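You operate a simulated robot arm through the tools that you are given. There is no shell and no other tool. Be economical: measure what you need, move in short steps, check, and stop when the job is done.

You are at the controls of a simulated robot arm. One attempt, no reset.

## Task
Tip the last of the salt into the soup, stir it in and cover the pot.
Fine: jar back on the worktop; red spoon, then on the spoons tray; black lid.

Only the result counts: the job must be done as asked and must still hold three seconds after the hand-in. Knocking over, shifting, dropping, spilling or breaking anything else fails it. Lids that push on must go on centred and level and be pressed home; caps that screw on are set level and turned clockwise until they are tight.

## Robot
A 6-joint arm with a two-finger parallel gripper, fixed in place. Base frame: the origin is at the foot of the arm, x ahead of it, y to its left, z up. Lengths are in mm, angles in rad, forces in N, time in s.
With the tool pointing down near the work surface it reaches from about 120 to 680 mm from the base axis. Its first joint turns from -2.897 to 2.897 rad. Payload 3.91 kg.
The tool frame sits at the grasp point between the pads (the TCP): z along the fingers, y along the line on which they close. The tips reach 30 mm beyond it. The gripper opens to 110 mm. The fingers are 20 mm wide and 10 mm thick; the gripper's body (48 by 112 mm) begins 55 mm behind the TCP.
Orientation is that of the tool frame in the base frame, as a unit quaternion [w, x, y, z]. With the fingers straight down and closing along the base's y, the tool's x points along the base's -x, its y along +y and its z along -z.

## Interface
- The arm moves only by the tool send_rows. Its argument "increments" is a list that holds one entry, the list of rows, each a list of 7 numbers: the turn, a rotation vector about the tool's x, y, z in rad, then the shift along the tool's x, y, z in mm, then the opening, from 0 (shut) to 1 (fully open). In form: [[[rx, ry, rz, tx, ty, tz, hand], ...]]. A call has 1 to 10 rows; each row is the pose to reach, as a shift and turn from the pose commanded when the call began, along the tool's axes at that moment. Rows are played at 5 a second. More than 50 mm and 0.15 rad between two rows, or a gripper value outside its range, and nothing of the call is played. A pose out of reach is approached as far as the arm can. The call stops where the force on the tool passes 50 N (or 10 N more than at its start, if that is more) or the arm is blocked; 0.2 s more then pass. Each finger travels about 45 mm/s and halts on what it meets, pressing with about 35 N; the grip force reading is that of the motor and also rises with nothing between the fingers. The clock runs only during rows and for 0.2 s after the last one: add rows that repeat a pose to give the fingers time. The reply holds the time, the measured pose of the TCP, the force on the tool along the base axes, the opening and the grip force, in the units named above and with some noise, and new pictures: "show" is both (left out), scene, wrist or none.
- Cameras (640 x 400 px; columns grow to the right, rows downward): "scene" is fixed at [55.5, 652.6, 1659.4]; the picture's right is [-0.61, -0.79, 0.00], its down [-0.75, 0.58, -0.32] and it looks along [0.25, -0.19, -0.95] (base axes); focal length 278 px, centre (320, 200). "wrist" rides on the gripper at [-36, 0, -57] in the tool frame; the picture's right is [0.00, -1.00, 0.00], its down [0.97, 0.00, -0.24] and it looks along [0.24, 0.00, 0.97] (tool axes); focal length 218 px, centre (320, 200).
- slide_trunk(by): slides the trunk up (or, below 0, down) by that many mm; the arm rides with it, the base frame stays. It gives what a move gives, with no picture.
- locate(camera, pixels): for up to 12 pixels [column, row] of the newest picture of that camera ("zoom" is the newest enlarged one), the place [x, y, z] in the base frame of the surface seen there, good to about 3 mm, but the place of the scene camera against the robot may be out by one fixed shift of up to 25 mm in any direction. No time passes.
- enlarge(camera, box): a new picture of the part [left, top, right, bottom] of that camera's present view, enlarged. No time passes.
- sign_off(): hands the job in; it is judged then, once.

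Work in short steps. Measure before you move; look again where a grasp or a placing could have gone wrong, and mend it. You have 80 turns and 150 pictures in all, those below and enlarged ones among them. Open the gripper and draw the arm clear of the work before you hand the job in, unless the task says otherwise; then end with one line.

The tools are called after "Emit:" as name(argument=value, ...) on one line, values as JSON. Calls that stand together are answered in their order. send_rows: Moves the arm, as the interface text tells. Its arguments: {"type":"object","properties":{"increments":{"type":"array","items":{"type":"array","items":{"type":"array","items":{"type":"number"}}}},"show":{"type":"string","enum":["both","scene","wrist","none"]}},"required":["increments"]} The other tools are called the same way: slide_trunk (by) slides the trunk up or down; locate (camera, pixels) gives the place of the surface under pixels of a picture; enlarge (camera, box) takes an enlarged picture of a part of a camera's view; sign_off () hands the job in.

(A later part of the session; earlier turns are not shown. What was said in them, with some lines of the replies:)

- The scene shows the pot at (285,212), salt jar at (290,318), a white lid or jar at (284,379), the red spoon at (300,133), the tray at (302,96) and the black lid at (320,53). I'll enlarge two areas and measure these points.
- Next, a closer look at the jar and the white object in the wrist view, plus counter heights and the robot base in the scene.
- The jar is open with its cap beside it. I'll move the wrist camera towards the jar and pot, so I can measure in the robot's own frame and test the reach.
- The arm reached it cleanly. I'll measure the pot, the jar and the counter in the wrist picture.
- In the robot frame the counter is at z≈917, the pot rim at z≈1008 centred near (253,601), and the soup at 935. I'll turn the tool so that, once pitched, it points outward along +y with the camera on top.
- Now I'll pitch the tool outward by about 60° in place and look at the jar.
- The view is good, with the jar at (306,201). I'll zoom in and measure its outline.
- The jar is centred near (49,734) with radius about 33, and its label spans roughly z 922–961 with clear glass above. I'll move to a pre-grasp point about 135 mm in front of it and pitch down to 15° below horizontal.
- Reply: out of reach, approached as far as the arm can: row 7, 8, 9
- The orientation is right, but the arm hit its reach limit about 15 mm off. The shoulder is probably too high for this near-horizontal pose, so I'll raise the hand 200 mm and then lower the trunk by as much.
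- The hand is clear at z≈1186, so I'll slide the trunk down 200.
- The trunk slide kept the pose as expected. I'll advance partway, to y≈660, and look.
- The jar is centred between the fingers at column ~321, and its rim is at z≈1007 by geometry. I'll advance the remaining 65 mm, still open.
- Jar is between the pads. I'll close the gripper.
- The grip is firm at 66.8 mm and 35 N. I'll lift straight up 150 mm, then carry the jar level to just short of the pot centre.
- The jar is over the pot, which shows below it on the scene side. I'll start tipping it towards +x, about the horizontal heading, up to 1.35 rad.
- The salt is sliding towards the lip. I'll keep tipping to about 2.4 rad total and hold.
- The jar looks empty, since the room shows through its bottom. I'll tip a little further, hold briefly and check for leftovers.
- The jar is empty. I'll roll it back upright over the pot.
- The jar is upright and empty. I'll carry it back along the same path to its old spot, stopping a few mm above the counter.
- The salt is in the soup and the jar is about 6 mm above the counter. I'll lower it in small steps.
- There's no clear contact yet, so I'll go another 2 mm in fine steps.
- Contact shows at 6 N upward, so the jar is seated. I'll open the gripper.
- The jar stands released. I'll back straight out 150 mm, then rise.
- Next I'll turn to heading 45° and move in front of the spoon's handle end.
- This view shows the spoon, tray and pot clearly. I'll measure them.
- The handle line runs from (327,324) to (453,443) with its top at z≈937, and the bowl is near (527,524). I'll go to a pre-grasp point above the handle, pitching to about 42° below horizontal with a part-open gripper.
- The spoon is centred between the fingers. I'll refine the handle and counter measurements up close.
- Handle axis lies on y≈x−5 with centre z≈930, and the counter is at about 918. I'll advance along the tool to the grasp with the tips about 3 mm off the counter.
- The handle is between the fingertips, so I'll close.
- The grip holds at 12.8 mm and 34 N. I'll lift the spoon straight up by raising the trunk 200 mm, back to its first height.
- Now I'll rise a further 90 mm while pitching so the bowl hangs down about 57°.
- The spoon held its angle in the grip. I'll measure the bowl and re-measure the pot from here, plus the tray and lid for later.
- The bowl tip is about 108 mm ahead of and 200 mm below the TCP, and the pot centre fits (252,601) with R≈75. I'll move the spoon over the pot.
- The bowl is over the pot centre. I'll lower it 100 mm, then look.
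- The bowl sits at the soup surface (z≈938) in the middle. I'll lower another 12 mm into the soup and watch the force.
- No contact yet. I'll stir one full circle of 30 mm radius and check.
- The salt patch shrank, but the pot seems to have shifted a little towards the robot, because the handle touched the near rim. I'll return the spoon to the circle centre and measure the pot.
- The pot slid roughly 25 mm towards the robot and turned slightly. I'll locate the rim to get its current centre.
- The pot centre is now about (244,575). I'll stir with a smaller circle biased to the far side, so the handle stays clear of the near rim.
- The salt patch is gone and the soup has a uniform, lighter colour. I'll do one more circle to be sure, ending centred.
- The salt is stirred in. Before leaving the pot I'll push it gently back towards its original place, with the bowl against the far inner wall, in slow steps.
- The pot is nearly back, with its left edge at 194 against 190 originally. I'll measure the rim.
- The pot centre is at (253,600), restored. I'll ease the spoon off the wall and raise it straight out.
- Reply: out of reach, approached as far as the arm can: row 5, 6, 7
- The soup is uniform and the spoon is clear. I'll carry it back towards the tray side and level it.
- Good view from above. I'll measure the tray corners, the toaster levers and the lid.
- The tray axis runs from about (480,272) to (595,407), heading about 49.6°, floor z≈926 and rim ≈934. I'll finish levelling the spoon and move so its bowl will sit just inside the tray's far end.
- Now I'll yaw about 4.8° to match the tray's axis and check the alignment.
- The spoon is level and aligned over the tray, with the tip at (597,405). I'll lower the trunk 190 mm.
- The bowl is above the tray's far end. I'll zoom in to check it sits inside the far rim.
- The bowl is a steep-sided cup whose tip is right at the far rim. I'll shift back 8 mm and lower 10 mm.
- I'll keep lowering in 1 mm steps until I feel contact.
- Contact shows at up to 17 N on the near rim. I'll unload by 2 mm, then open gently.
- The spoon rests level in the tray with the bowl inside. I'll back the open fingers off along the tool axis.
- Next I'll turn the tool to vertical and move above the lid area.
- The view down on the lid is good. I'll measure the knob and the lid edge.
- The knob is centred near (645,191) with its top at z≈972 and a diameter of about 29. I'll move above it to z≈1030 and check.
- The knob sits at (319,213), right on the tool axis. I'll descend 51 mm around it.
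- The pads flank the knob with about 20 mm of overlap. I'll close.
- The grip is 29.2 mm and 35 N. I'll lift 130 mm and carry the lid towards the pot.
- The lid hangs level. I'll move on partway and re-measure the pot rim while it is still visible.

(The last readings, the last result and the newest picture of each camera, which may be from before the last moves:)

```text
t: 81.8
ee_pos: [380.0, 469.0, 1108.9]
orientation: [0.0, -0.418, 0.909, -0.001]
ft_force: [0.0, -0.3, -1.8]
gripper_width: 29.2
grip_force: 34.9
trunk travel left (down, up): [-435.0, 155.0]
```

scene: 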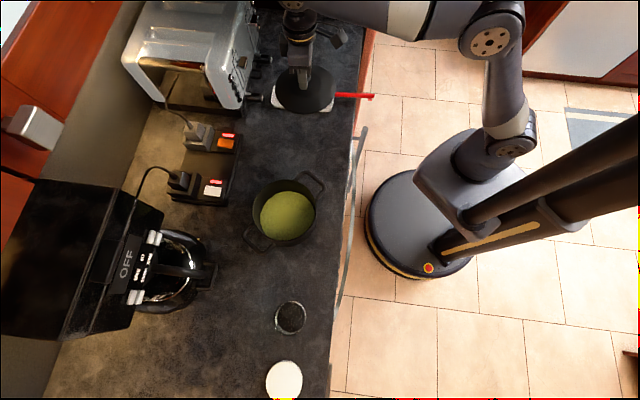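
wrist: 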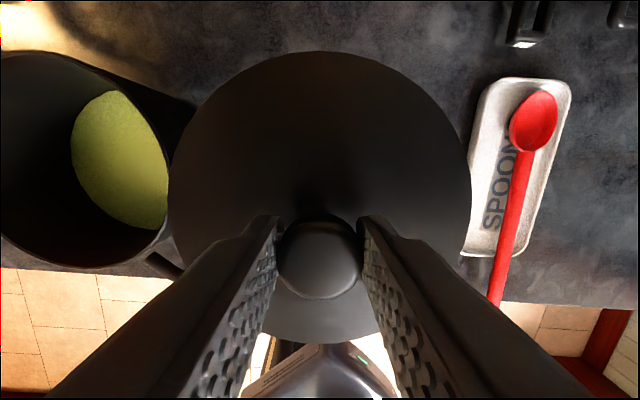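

Emit:
enlarge(camera="wrist", box=[0, 30, 220, 290])

Emit:
locate(camera="wrist", pixels=[[20, 54], [70, 60], [110, 85], [145, 125], [167, 170], [165, 215], [145, 245], [110, 266], [60, 265], [10, 240], [320, 55], [172, 190]])

```text
1.54 times, centred on (110, 160) of wrist
```

zoom: 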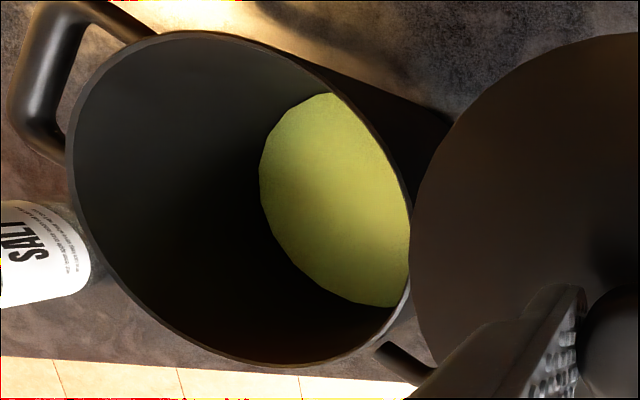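

```text
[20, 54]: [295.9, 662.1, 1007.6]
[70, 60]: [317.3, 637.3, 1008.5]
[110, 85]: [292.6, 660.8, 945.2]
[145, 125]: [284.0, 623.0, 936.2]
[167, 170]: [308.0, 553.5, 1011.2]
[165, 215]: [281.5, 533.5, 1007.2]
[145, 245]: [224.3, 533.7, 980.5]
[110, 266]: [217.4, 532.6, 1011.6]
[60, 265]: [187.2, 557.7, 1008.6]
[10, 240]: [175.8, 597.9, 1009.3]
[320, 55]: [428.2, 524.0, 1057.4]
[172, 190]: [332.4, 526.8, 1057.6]
```

The pot centre re-fits to about (251.5,600.3), and the lid is centred on the TCP within about 1 mm. I'll move directly over the pot.

Emit:
send_rows(increments=[[[0, 0, 0, -3.2, 37, 0, 0.1], [0, 0, 0, -6.4, 74, 0, 0.1], [0, 0, 0, -9.6, 111, 0, 0.1], [0, 0, 0, -12.8, 148, 0, 0.1], [0, 0, 0, -16, 183, 0, 0.1], [0, 0, 0, -16, 183, 20, 0.1], [0, 0, 0, -16, 183, 20, 0.1]]])

Emit:
enlarge(camera="scene", box=[230, 150, 350, 270])

```text
t: 83.3
ee_pos: [254.1, 600.0, 1086.9]
orientation: [0.0, -0.419, 0.908, -0.001]
ft_force: [-0.8, 0.4, -2.3]
gripper_width: 29.2
grip_force: 34.9
out of reach, approached as far as the arm can: row 5
trunk travel left (down, up): [-435.0, 155.0]
```

scene: 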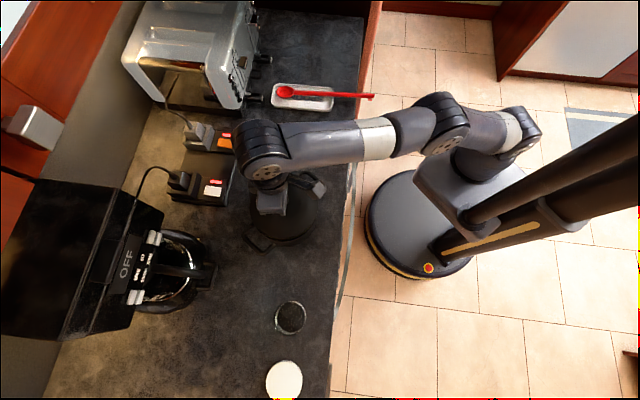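
wrist: 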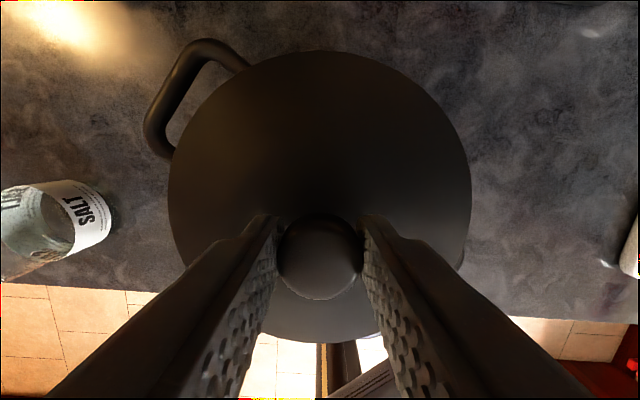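

```text
3.33 times, centred on (290, 210) of scene
```

zoom: 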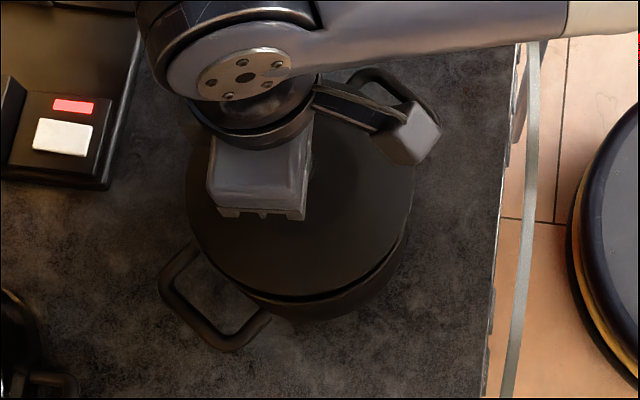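

The lid hovers centred over the pot. I'll descend slowly with a 1 mm correction.

Emit:
send_rows(increments=[[[0, 0, 0, 0.6, 0.8, 5, 0.1], [0, 0, 0, 0.6, 0.8, 10, 0.1], [0, 0, 0, 0.6, 0.8, 13, 0.1], [0, 0, 0, 0.6, 0.8, 13, 0.1]]])

Emit:
enlarge(camera="scene", box=[230, 150, 350, 270])

```text
t: 84.3
ee_pos: [252.4, 598.5, 1074.3]
orientation: [0.001, -0.418, 0.908, 0.0]
ft_force: [0.2, 0.3, -2.0]
gripper_width: 28.8
grip_force: 35.3
trunk travel left (down, up): [-435.0, 155.0]
```

scene: 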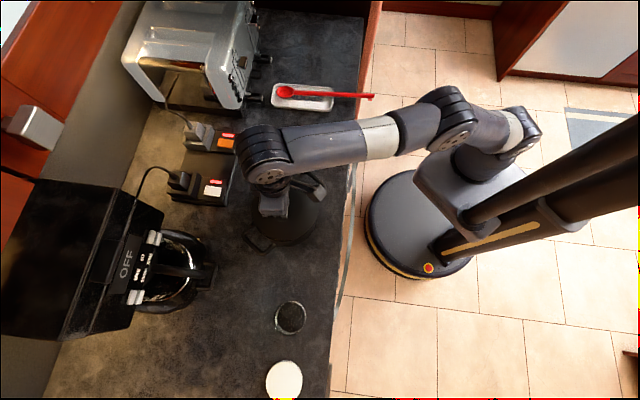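
wrist: 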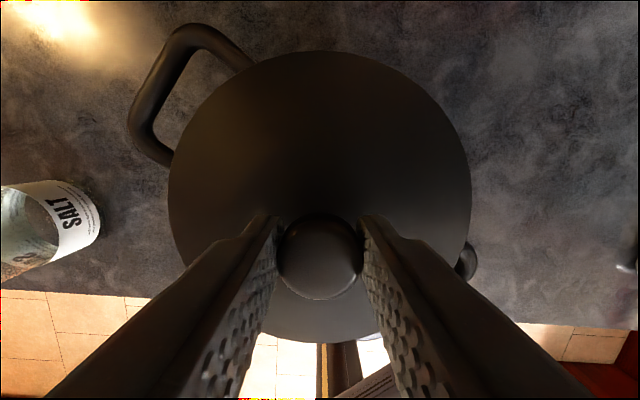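

```text
3.33 times, centred on (290, 210) of scene
```

zoom: 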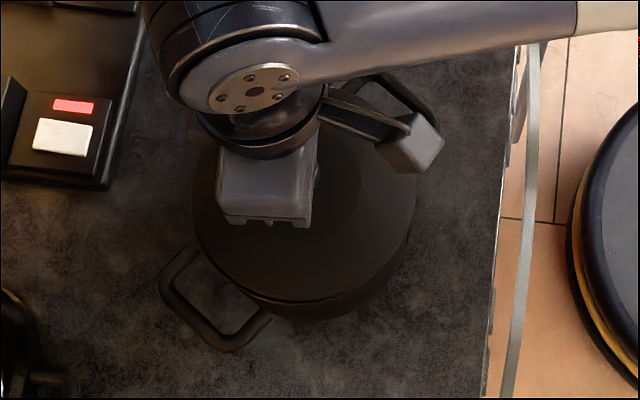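

The lid still looks centred and level. I'll continue down in small steps until contact.

Emit:
send_rows(increments=[[[0, 0, 0, -0.5, 0, 2, 0.1], [0, 0, 0, -0.5, 0, 4, 0.1], [0, 0, 0, -0.5, 0, 6, 0.1], [0, 0, 0, -0.5, 0, 6, 0.1]]], show="none")

Emit:
send_rows(increments=[[[0, 0, 0, 0, 0, 1.5, 0.1], [0, 0, 0, 0, 0, 3, 0.1], [0, 0, 0, 0, 0, 3, 0.1]]], show="none")

```text
t: 85.3
ee_pos: [252.4, 599.1, 1069.1]
orientation: [0.001, -0.418, 0.908, -0.001]
ft_force: [0.3, 0.2, -2.0]
gripper_width: 29.1
grip_force: 34.9
trunk travel left (down, up): [-435.0, 155.0]
```

```text
t: 86.2
ee_pos: [253.5, 598.0, 1065.2]
orientation: [0.0, -0.419, 0.908, 0.0]
ft_force: [0.2, -1.2, -1.7]
gripper_width: 29.0
grip_force: 34.7
trunk travel left (down, up): [-435.0, 155.0]
```

There's no contact yet. I'll shift about 1.5 mm towards the measured centre and keep lowering.

Emit:
send_rows(increments=[[[0, 0, 0, -0.5, 1.6, 0, 0.1], [0, 0, 0, -0.5, 1.6, 1.5, 0.1], [0, 0, 0, -0.5, 1.6, 3, 0.1], [0, 0, 0, -0.5, 1.6, 3, 0.1]]], show="none")

Emit:
send_rows(increments=[[[0, 0, 0, 0, 0, 1, 0.1], [0, 0, 0, 0, 0, 2, 0.1], [0, 0, 0, 0, 0, 2, 0.1]]], show="both")

```text
t: 87.2
ee_pos: [251.5, 600.3, 1065.0]
orientation: [0.001, -0.418, 0.908, 0.001]
ft_force: [2.0, 4.6, 13.0]
gripper_width: 29.1
grip_force: 35.5
trunk travel left (down, up): [-435.0, 155.0]
```

```text
t: 88.0
ee_pos: [252.3, 600.7, 1063.2]
orientation: [0.003, -0.419, 0.908, 0.002]
ft_force: [2.4, 8.5, 30.4]
gripper_width: 29.5
grip_force: 34.8
trunk travel left (down, up): [-435.0, 155.0]
```

scene: 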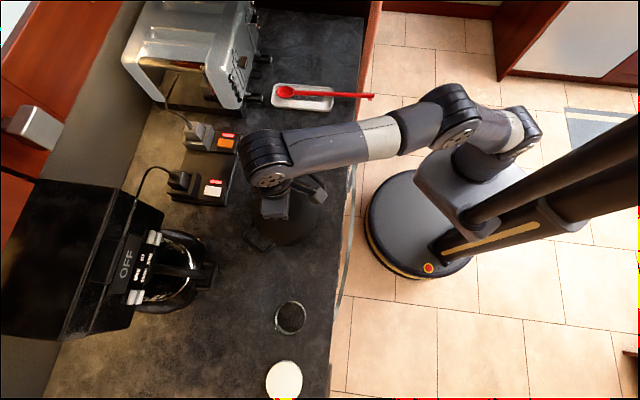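
wrist: 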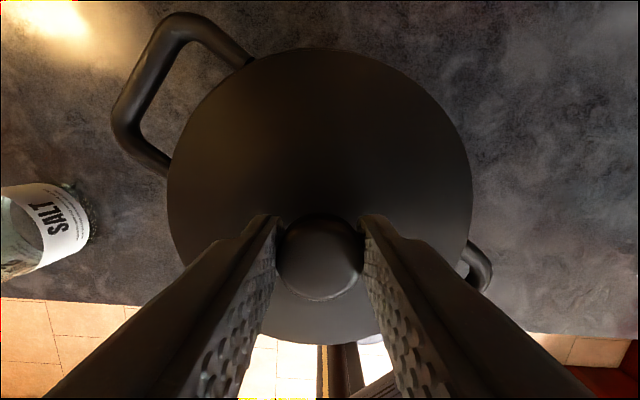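

Contact came at TCP z≈1064.5, which means the flange is on the rim and the 6 mm skirt is inside; a skirt caught on the rim would have stopped at ~1071. I'll unload and open.

Emit:
send_rows(increments=[[[0, 0, 0, 0, 0, -2.5, 0.1], [0, 0, 0, 0, 0, -2.5, 0.27], [0, 0, 0, 0, 0, -2.5, 0.32], [0, 0, 0, 0, 0, -2.5, 0.4], [0, 0, 0, 0, 0, -2.5, 0.6], [0, 0, 0, 0, 0, -2.5, 0.6], [0, 0, 0, 0, 0, -2.5, 0.6]]], show="wrist")

Emit:
send_rows(increments=[[[0, 0, 0, 0, 0, -30, 0.6], [0, 0, 0, 0, 0, -70, 0.6], [0, 0, 0, 10, 0, -110, 0.6], [0, 0, 0, 50, 0, -120, 0.6], [0, 0, 0, 80, 0, -120, 0.6]]])

Emit:
enlarge(camera="wrist", box=[160, 0, 480, 200])

```text
t: 89.5
ee_pos: [251.7, 599.0, 1063.4]
orientation: [0.0, -0.419, 0.908, -0.001]
ft_force: [0.6, -0.2, -0.3]
gripper_width: 65.9
grip_force: 0.0
trunk travel left (down, up): [-435.0, 155.0]
```

wrist: 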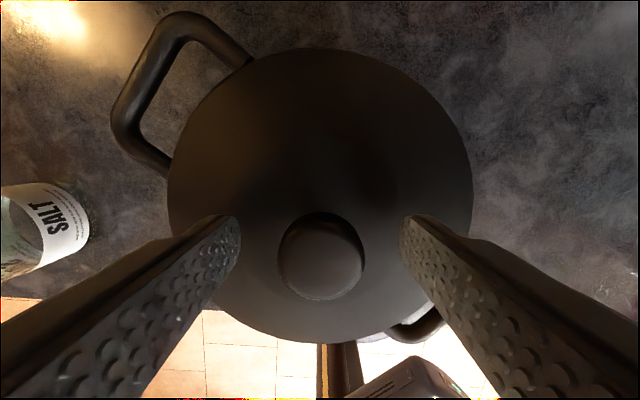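

```text
t: 90.8
ee_pos: [198.6, 537.5, 1182.1]
orientation: [0.001, -0.419, 0.908, -0.001]
ft_force: [0.4, 0.9, -0.6]
gripper_width: 66.1
grip_force: 0.0
out of reach, approached as far as the arm can: row 1, 2, 3, 4
trunk travel left (down, up): [-435.0, 155.0]
```

scene: 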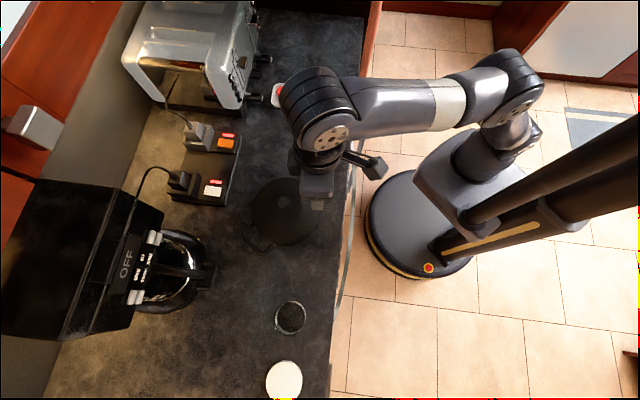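
wrist: 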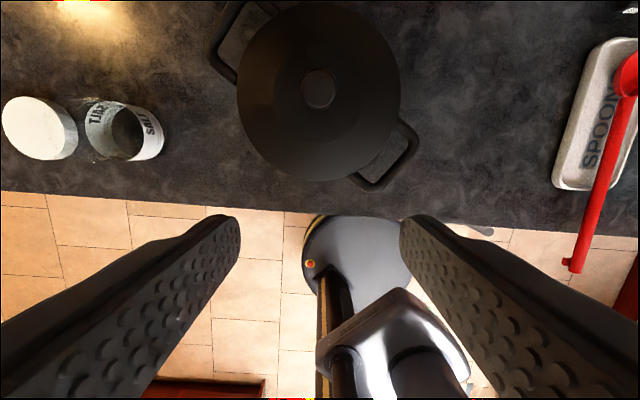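

```text
2.00 times, centred on (320, 100) of wrist
```

zoom: 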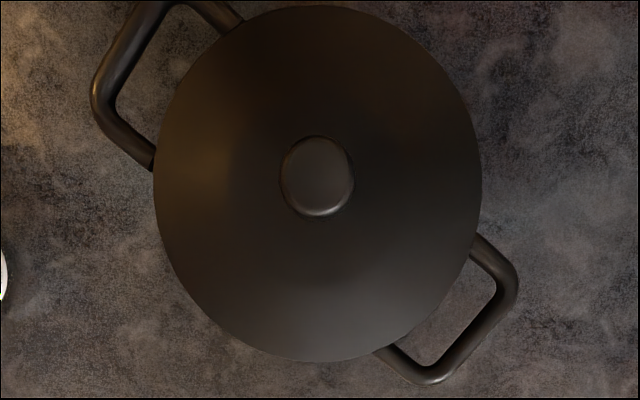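

The lid looks centred. I'll check that it is level and seated all round.

Emit:
locate(camera="wrist", pixels=[[241, 90], [397, 90], [320, 6], [318, 176], [262, 30], [378, 35], [262, 145], [375, 145], [319, 88]])

```text
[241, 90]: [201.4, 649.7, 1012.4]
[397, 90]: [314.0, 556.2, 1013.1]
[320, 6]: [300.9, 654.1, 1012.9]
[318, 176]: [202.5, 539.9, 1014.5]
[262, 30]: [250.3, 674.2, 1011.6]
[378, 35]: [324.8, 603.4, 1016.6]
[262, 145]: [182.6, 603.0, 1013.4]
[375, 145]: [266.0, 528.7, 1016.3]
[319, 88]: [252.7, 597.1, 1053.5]
```

The edge reads z 1012–1016 all round, which is level within noise. As a safeguard I'll press the knob top gently with closed fingers, starting by going back above it.

Emit:
send_rows(increments=[[[0, 0, 0, -28, 0, 0, 0.3], [0, 0, 0, -55, 0, 20, 0.1], [0, 0, 0, -80, 0, 60, 0], [0, 0, 0, -80, 0, 80, 0], [0, 0, 0, -80, 0, 80, 0]]])

Emit:
enlarge(camera="scene", box=[230, 150, 350, 270])

```text
t: 92.0
ee_pos: [251.6, 594.9, 1103.2]
orientation: [0.001, -0.418, 0.908, 0.001]
ft_force: [-0.7, -0.9, 0.2]
gripper_width: 0.0
grip_force: 35.1
out of reach, approached as far as the arm can: row 1, 2, 3, 4, 5
trunk travel left (down, up): [-435.0, 155.0]
```

scene: 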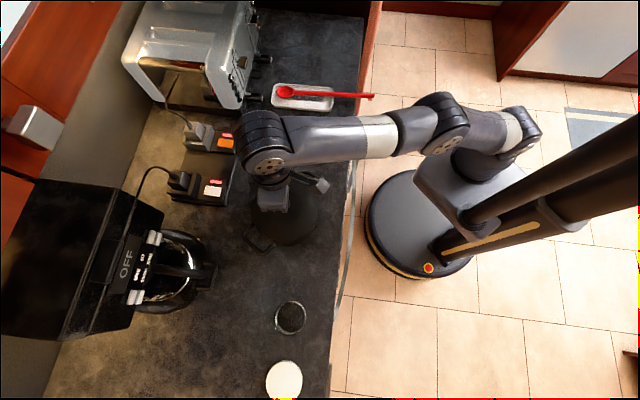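
wrist: 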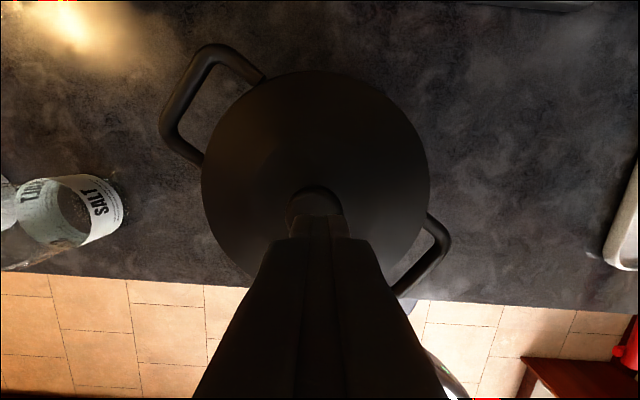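

```text
3.33 times, centred on (290, 210) of scene
```

zoom: 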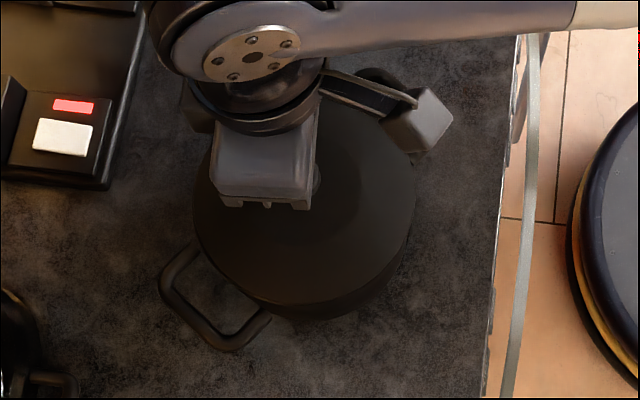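

The closed fingertips are about 20 mm above the knob. I'll lower them until they press lightly.

Emit:
send_rows(increments=[[[0, 0, 0, -2, 0, 8, 0], [0, 0, 0, -2, 0, 16, 0], [0, 0, 0, -2, 0, 19, 0], [0, 0, 0, -2, 0, 21, 0], [0, 0, 0, -2, 0, 21, 0]]], show="none")

Emit:
send_rows(increments=[[[0, 0, 0, 0, 0, 1, 0], [0, 0, 0, 0, 0, 2, 0], [0, 0, 0, 0, 0, 2, 0]]], show="none")

```text
t: 93.3
ee_pos: [255.0, 596.1, 1087.7]
orientation: [0.007, -0.418, 0.908, 0.006]
ft_force: [-0.2, -1.7, 12.1]
gripper_width: 0.1
grip_force: 35.1
trunk travel left (down, up): [-435.0, 155.0]
stopped in row 5: the force on the tool passed its limit (the readings are from after the stop); the commanded pose is now the measured one
```

```text
t: 94.1
ee_pos: [253.4, 596.8, 1086.5]
orientation: [0.007, -0.418, 0.909, 0.006]
ft_force: [2.8, 2.8, 34.2]
gripper_width: 0.0
grip_force: 34.9
trunk travel left (down, up): [-435.0, 155.0]
```

The lid was pressed with over 50 N and didn't move, so it is home. I'll raise clear and take a final look.

Emit:
send_rows(increments=[[[0, 0, 0, 0, 0, -20, 0], [0, 0, 0, 0, 0, -55, 0], [0, 0, 0, 20, 0, -90, 0.3], [0, 0, 0, 65, 0, -110, 0.6], [0, 0, 0, 110, 0, -120, 1], [0, 0, 0, 155, 0, -120, 1], [0, 0, 0, 200, 0, -120, 1], [0, 0, 0, 245, 0, -120, 1]]])

Emit:
enlarge(camera="scene", box=[220, 20, 380, 150])

Emit:
enlarge(camera="scene", box=[230, 150, 350, 270])

```text
t: 95.9
ee_pos: [94.3, 409.0, 1199.9]
orientation: [0.006, -0.418, 0.909, 0.004]
ft_force: [0.5, -0.8, -0.1]
gripper_width: 110.1
grip_force: 0.1
out of reach, approached as far as the arm can: row 2, 3, 4
trunk travel left (down, up): [-435.0, 155.0]
```

scene: 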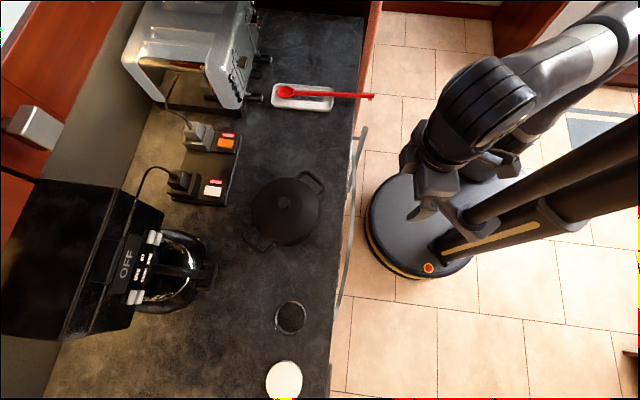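
wrist: 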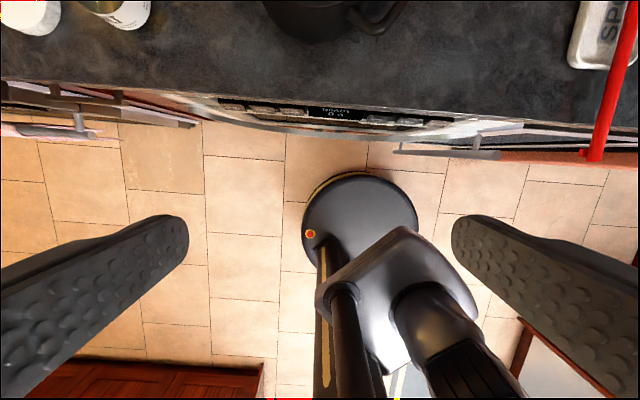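

```text
3.08 times, centred on (300, 85) of scene
```

zoom: 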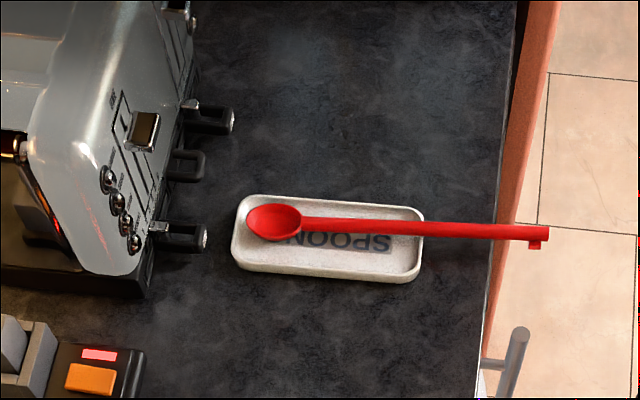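

```text
3.33 times, centred on (290, 210) of scene
```

zoom: 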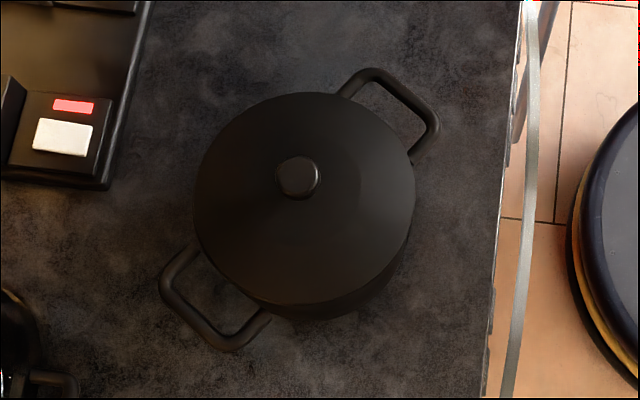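

The jar is upright on the worktop, the spoon rests in the tray, the lid is seated and level, and the arm is clear with the gripper open. Handing in.

Emit:
sign_off()

```text
The job is handed in.
```

The salt is in the soup and stirred in, the jar is back on the worktop, the red spoon is on the spoons tray and the black lid is pressed home. While stirring, the spoon handle caught the rim and slid the pot about 27 mm; I pushed it back to within about 2 mm of its original spot, but it is still turned by roughly 25°.
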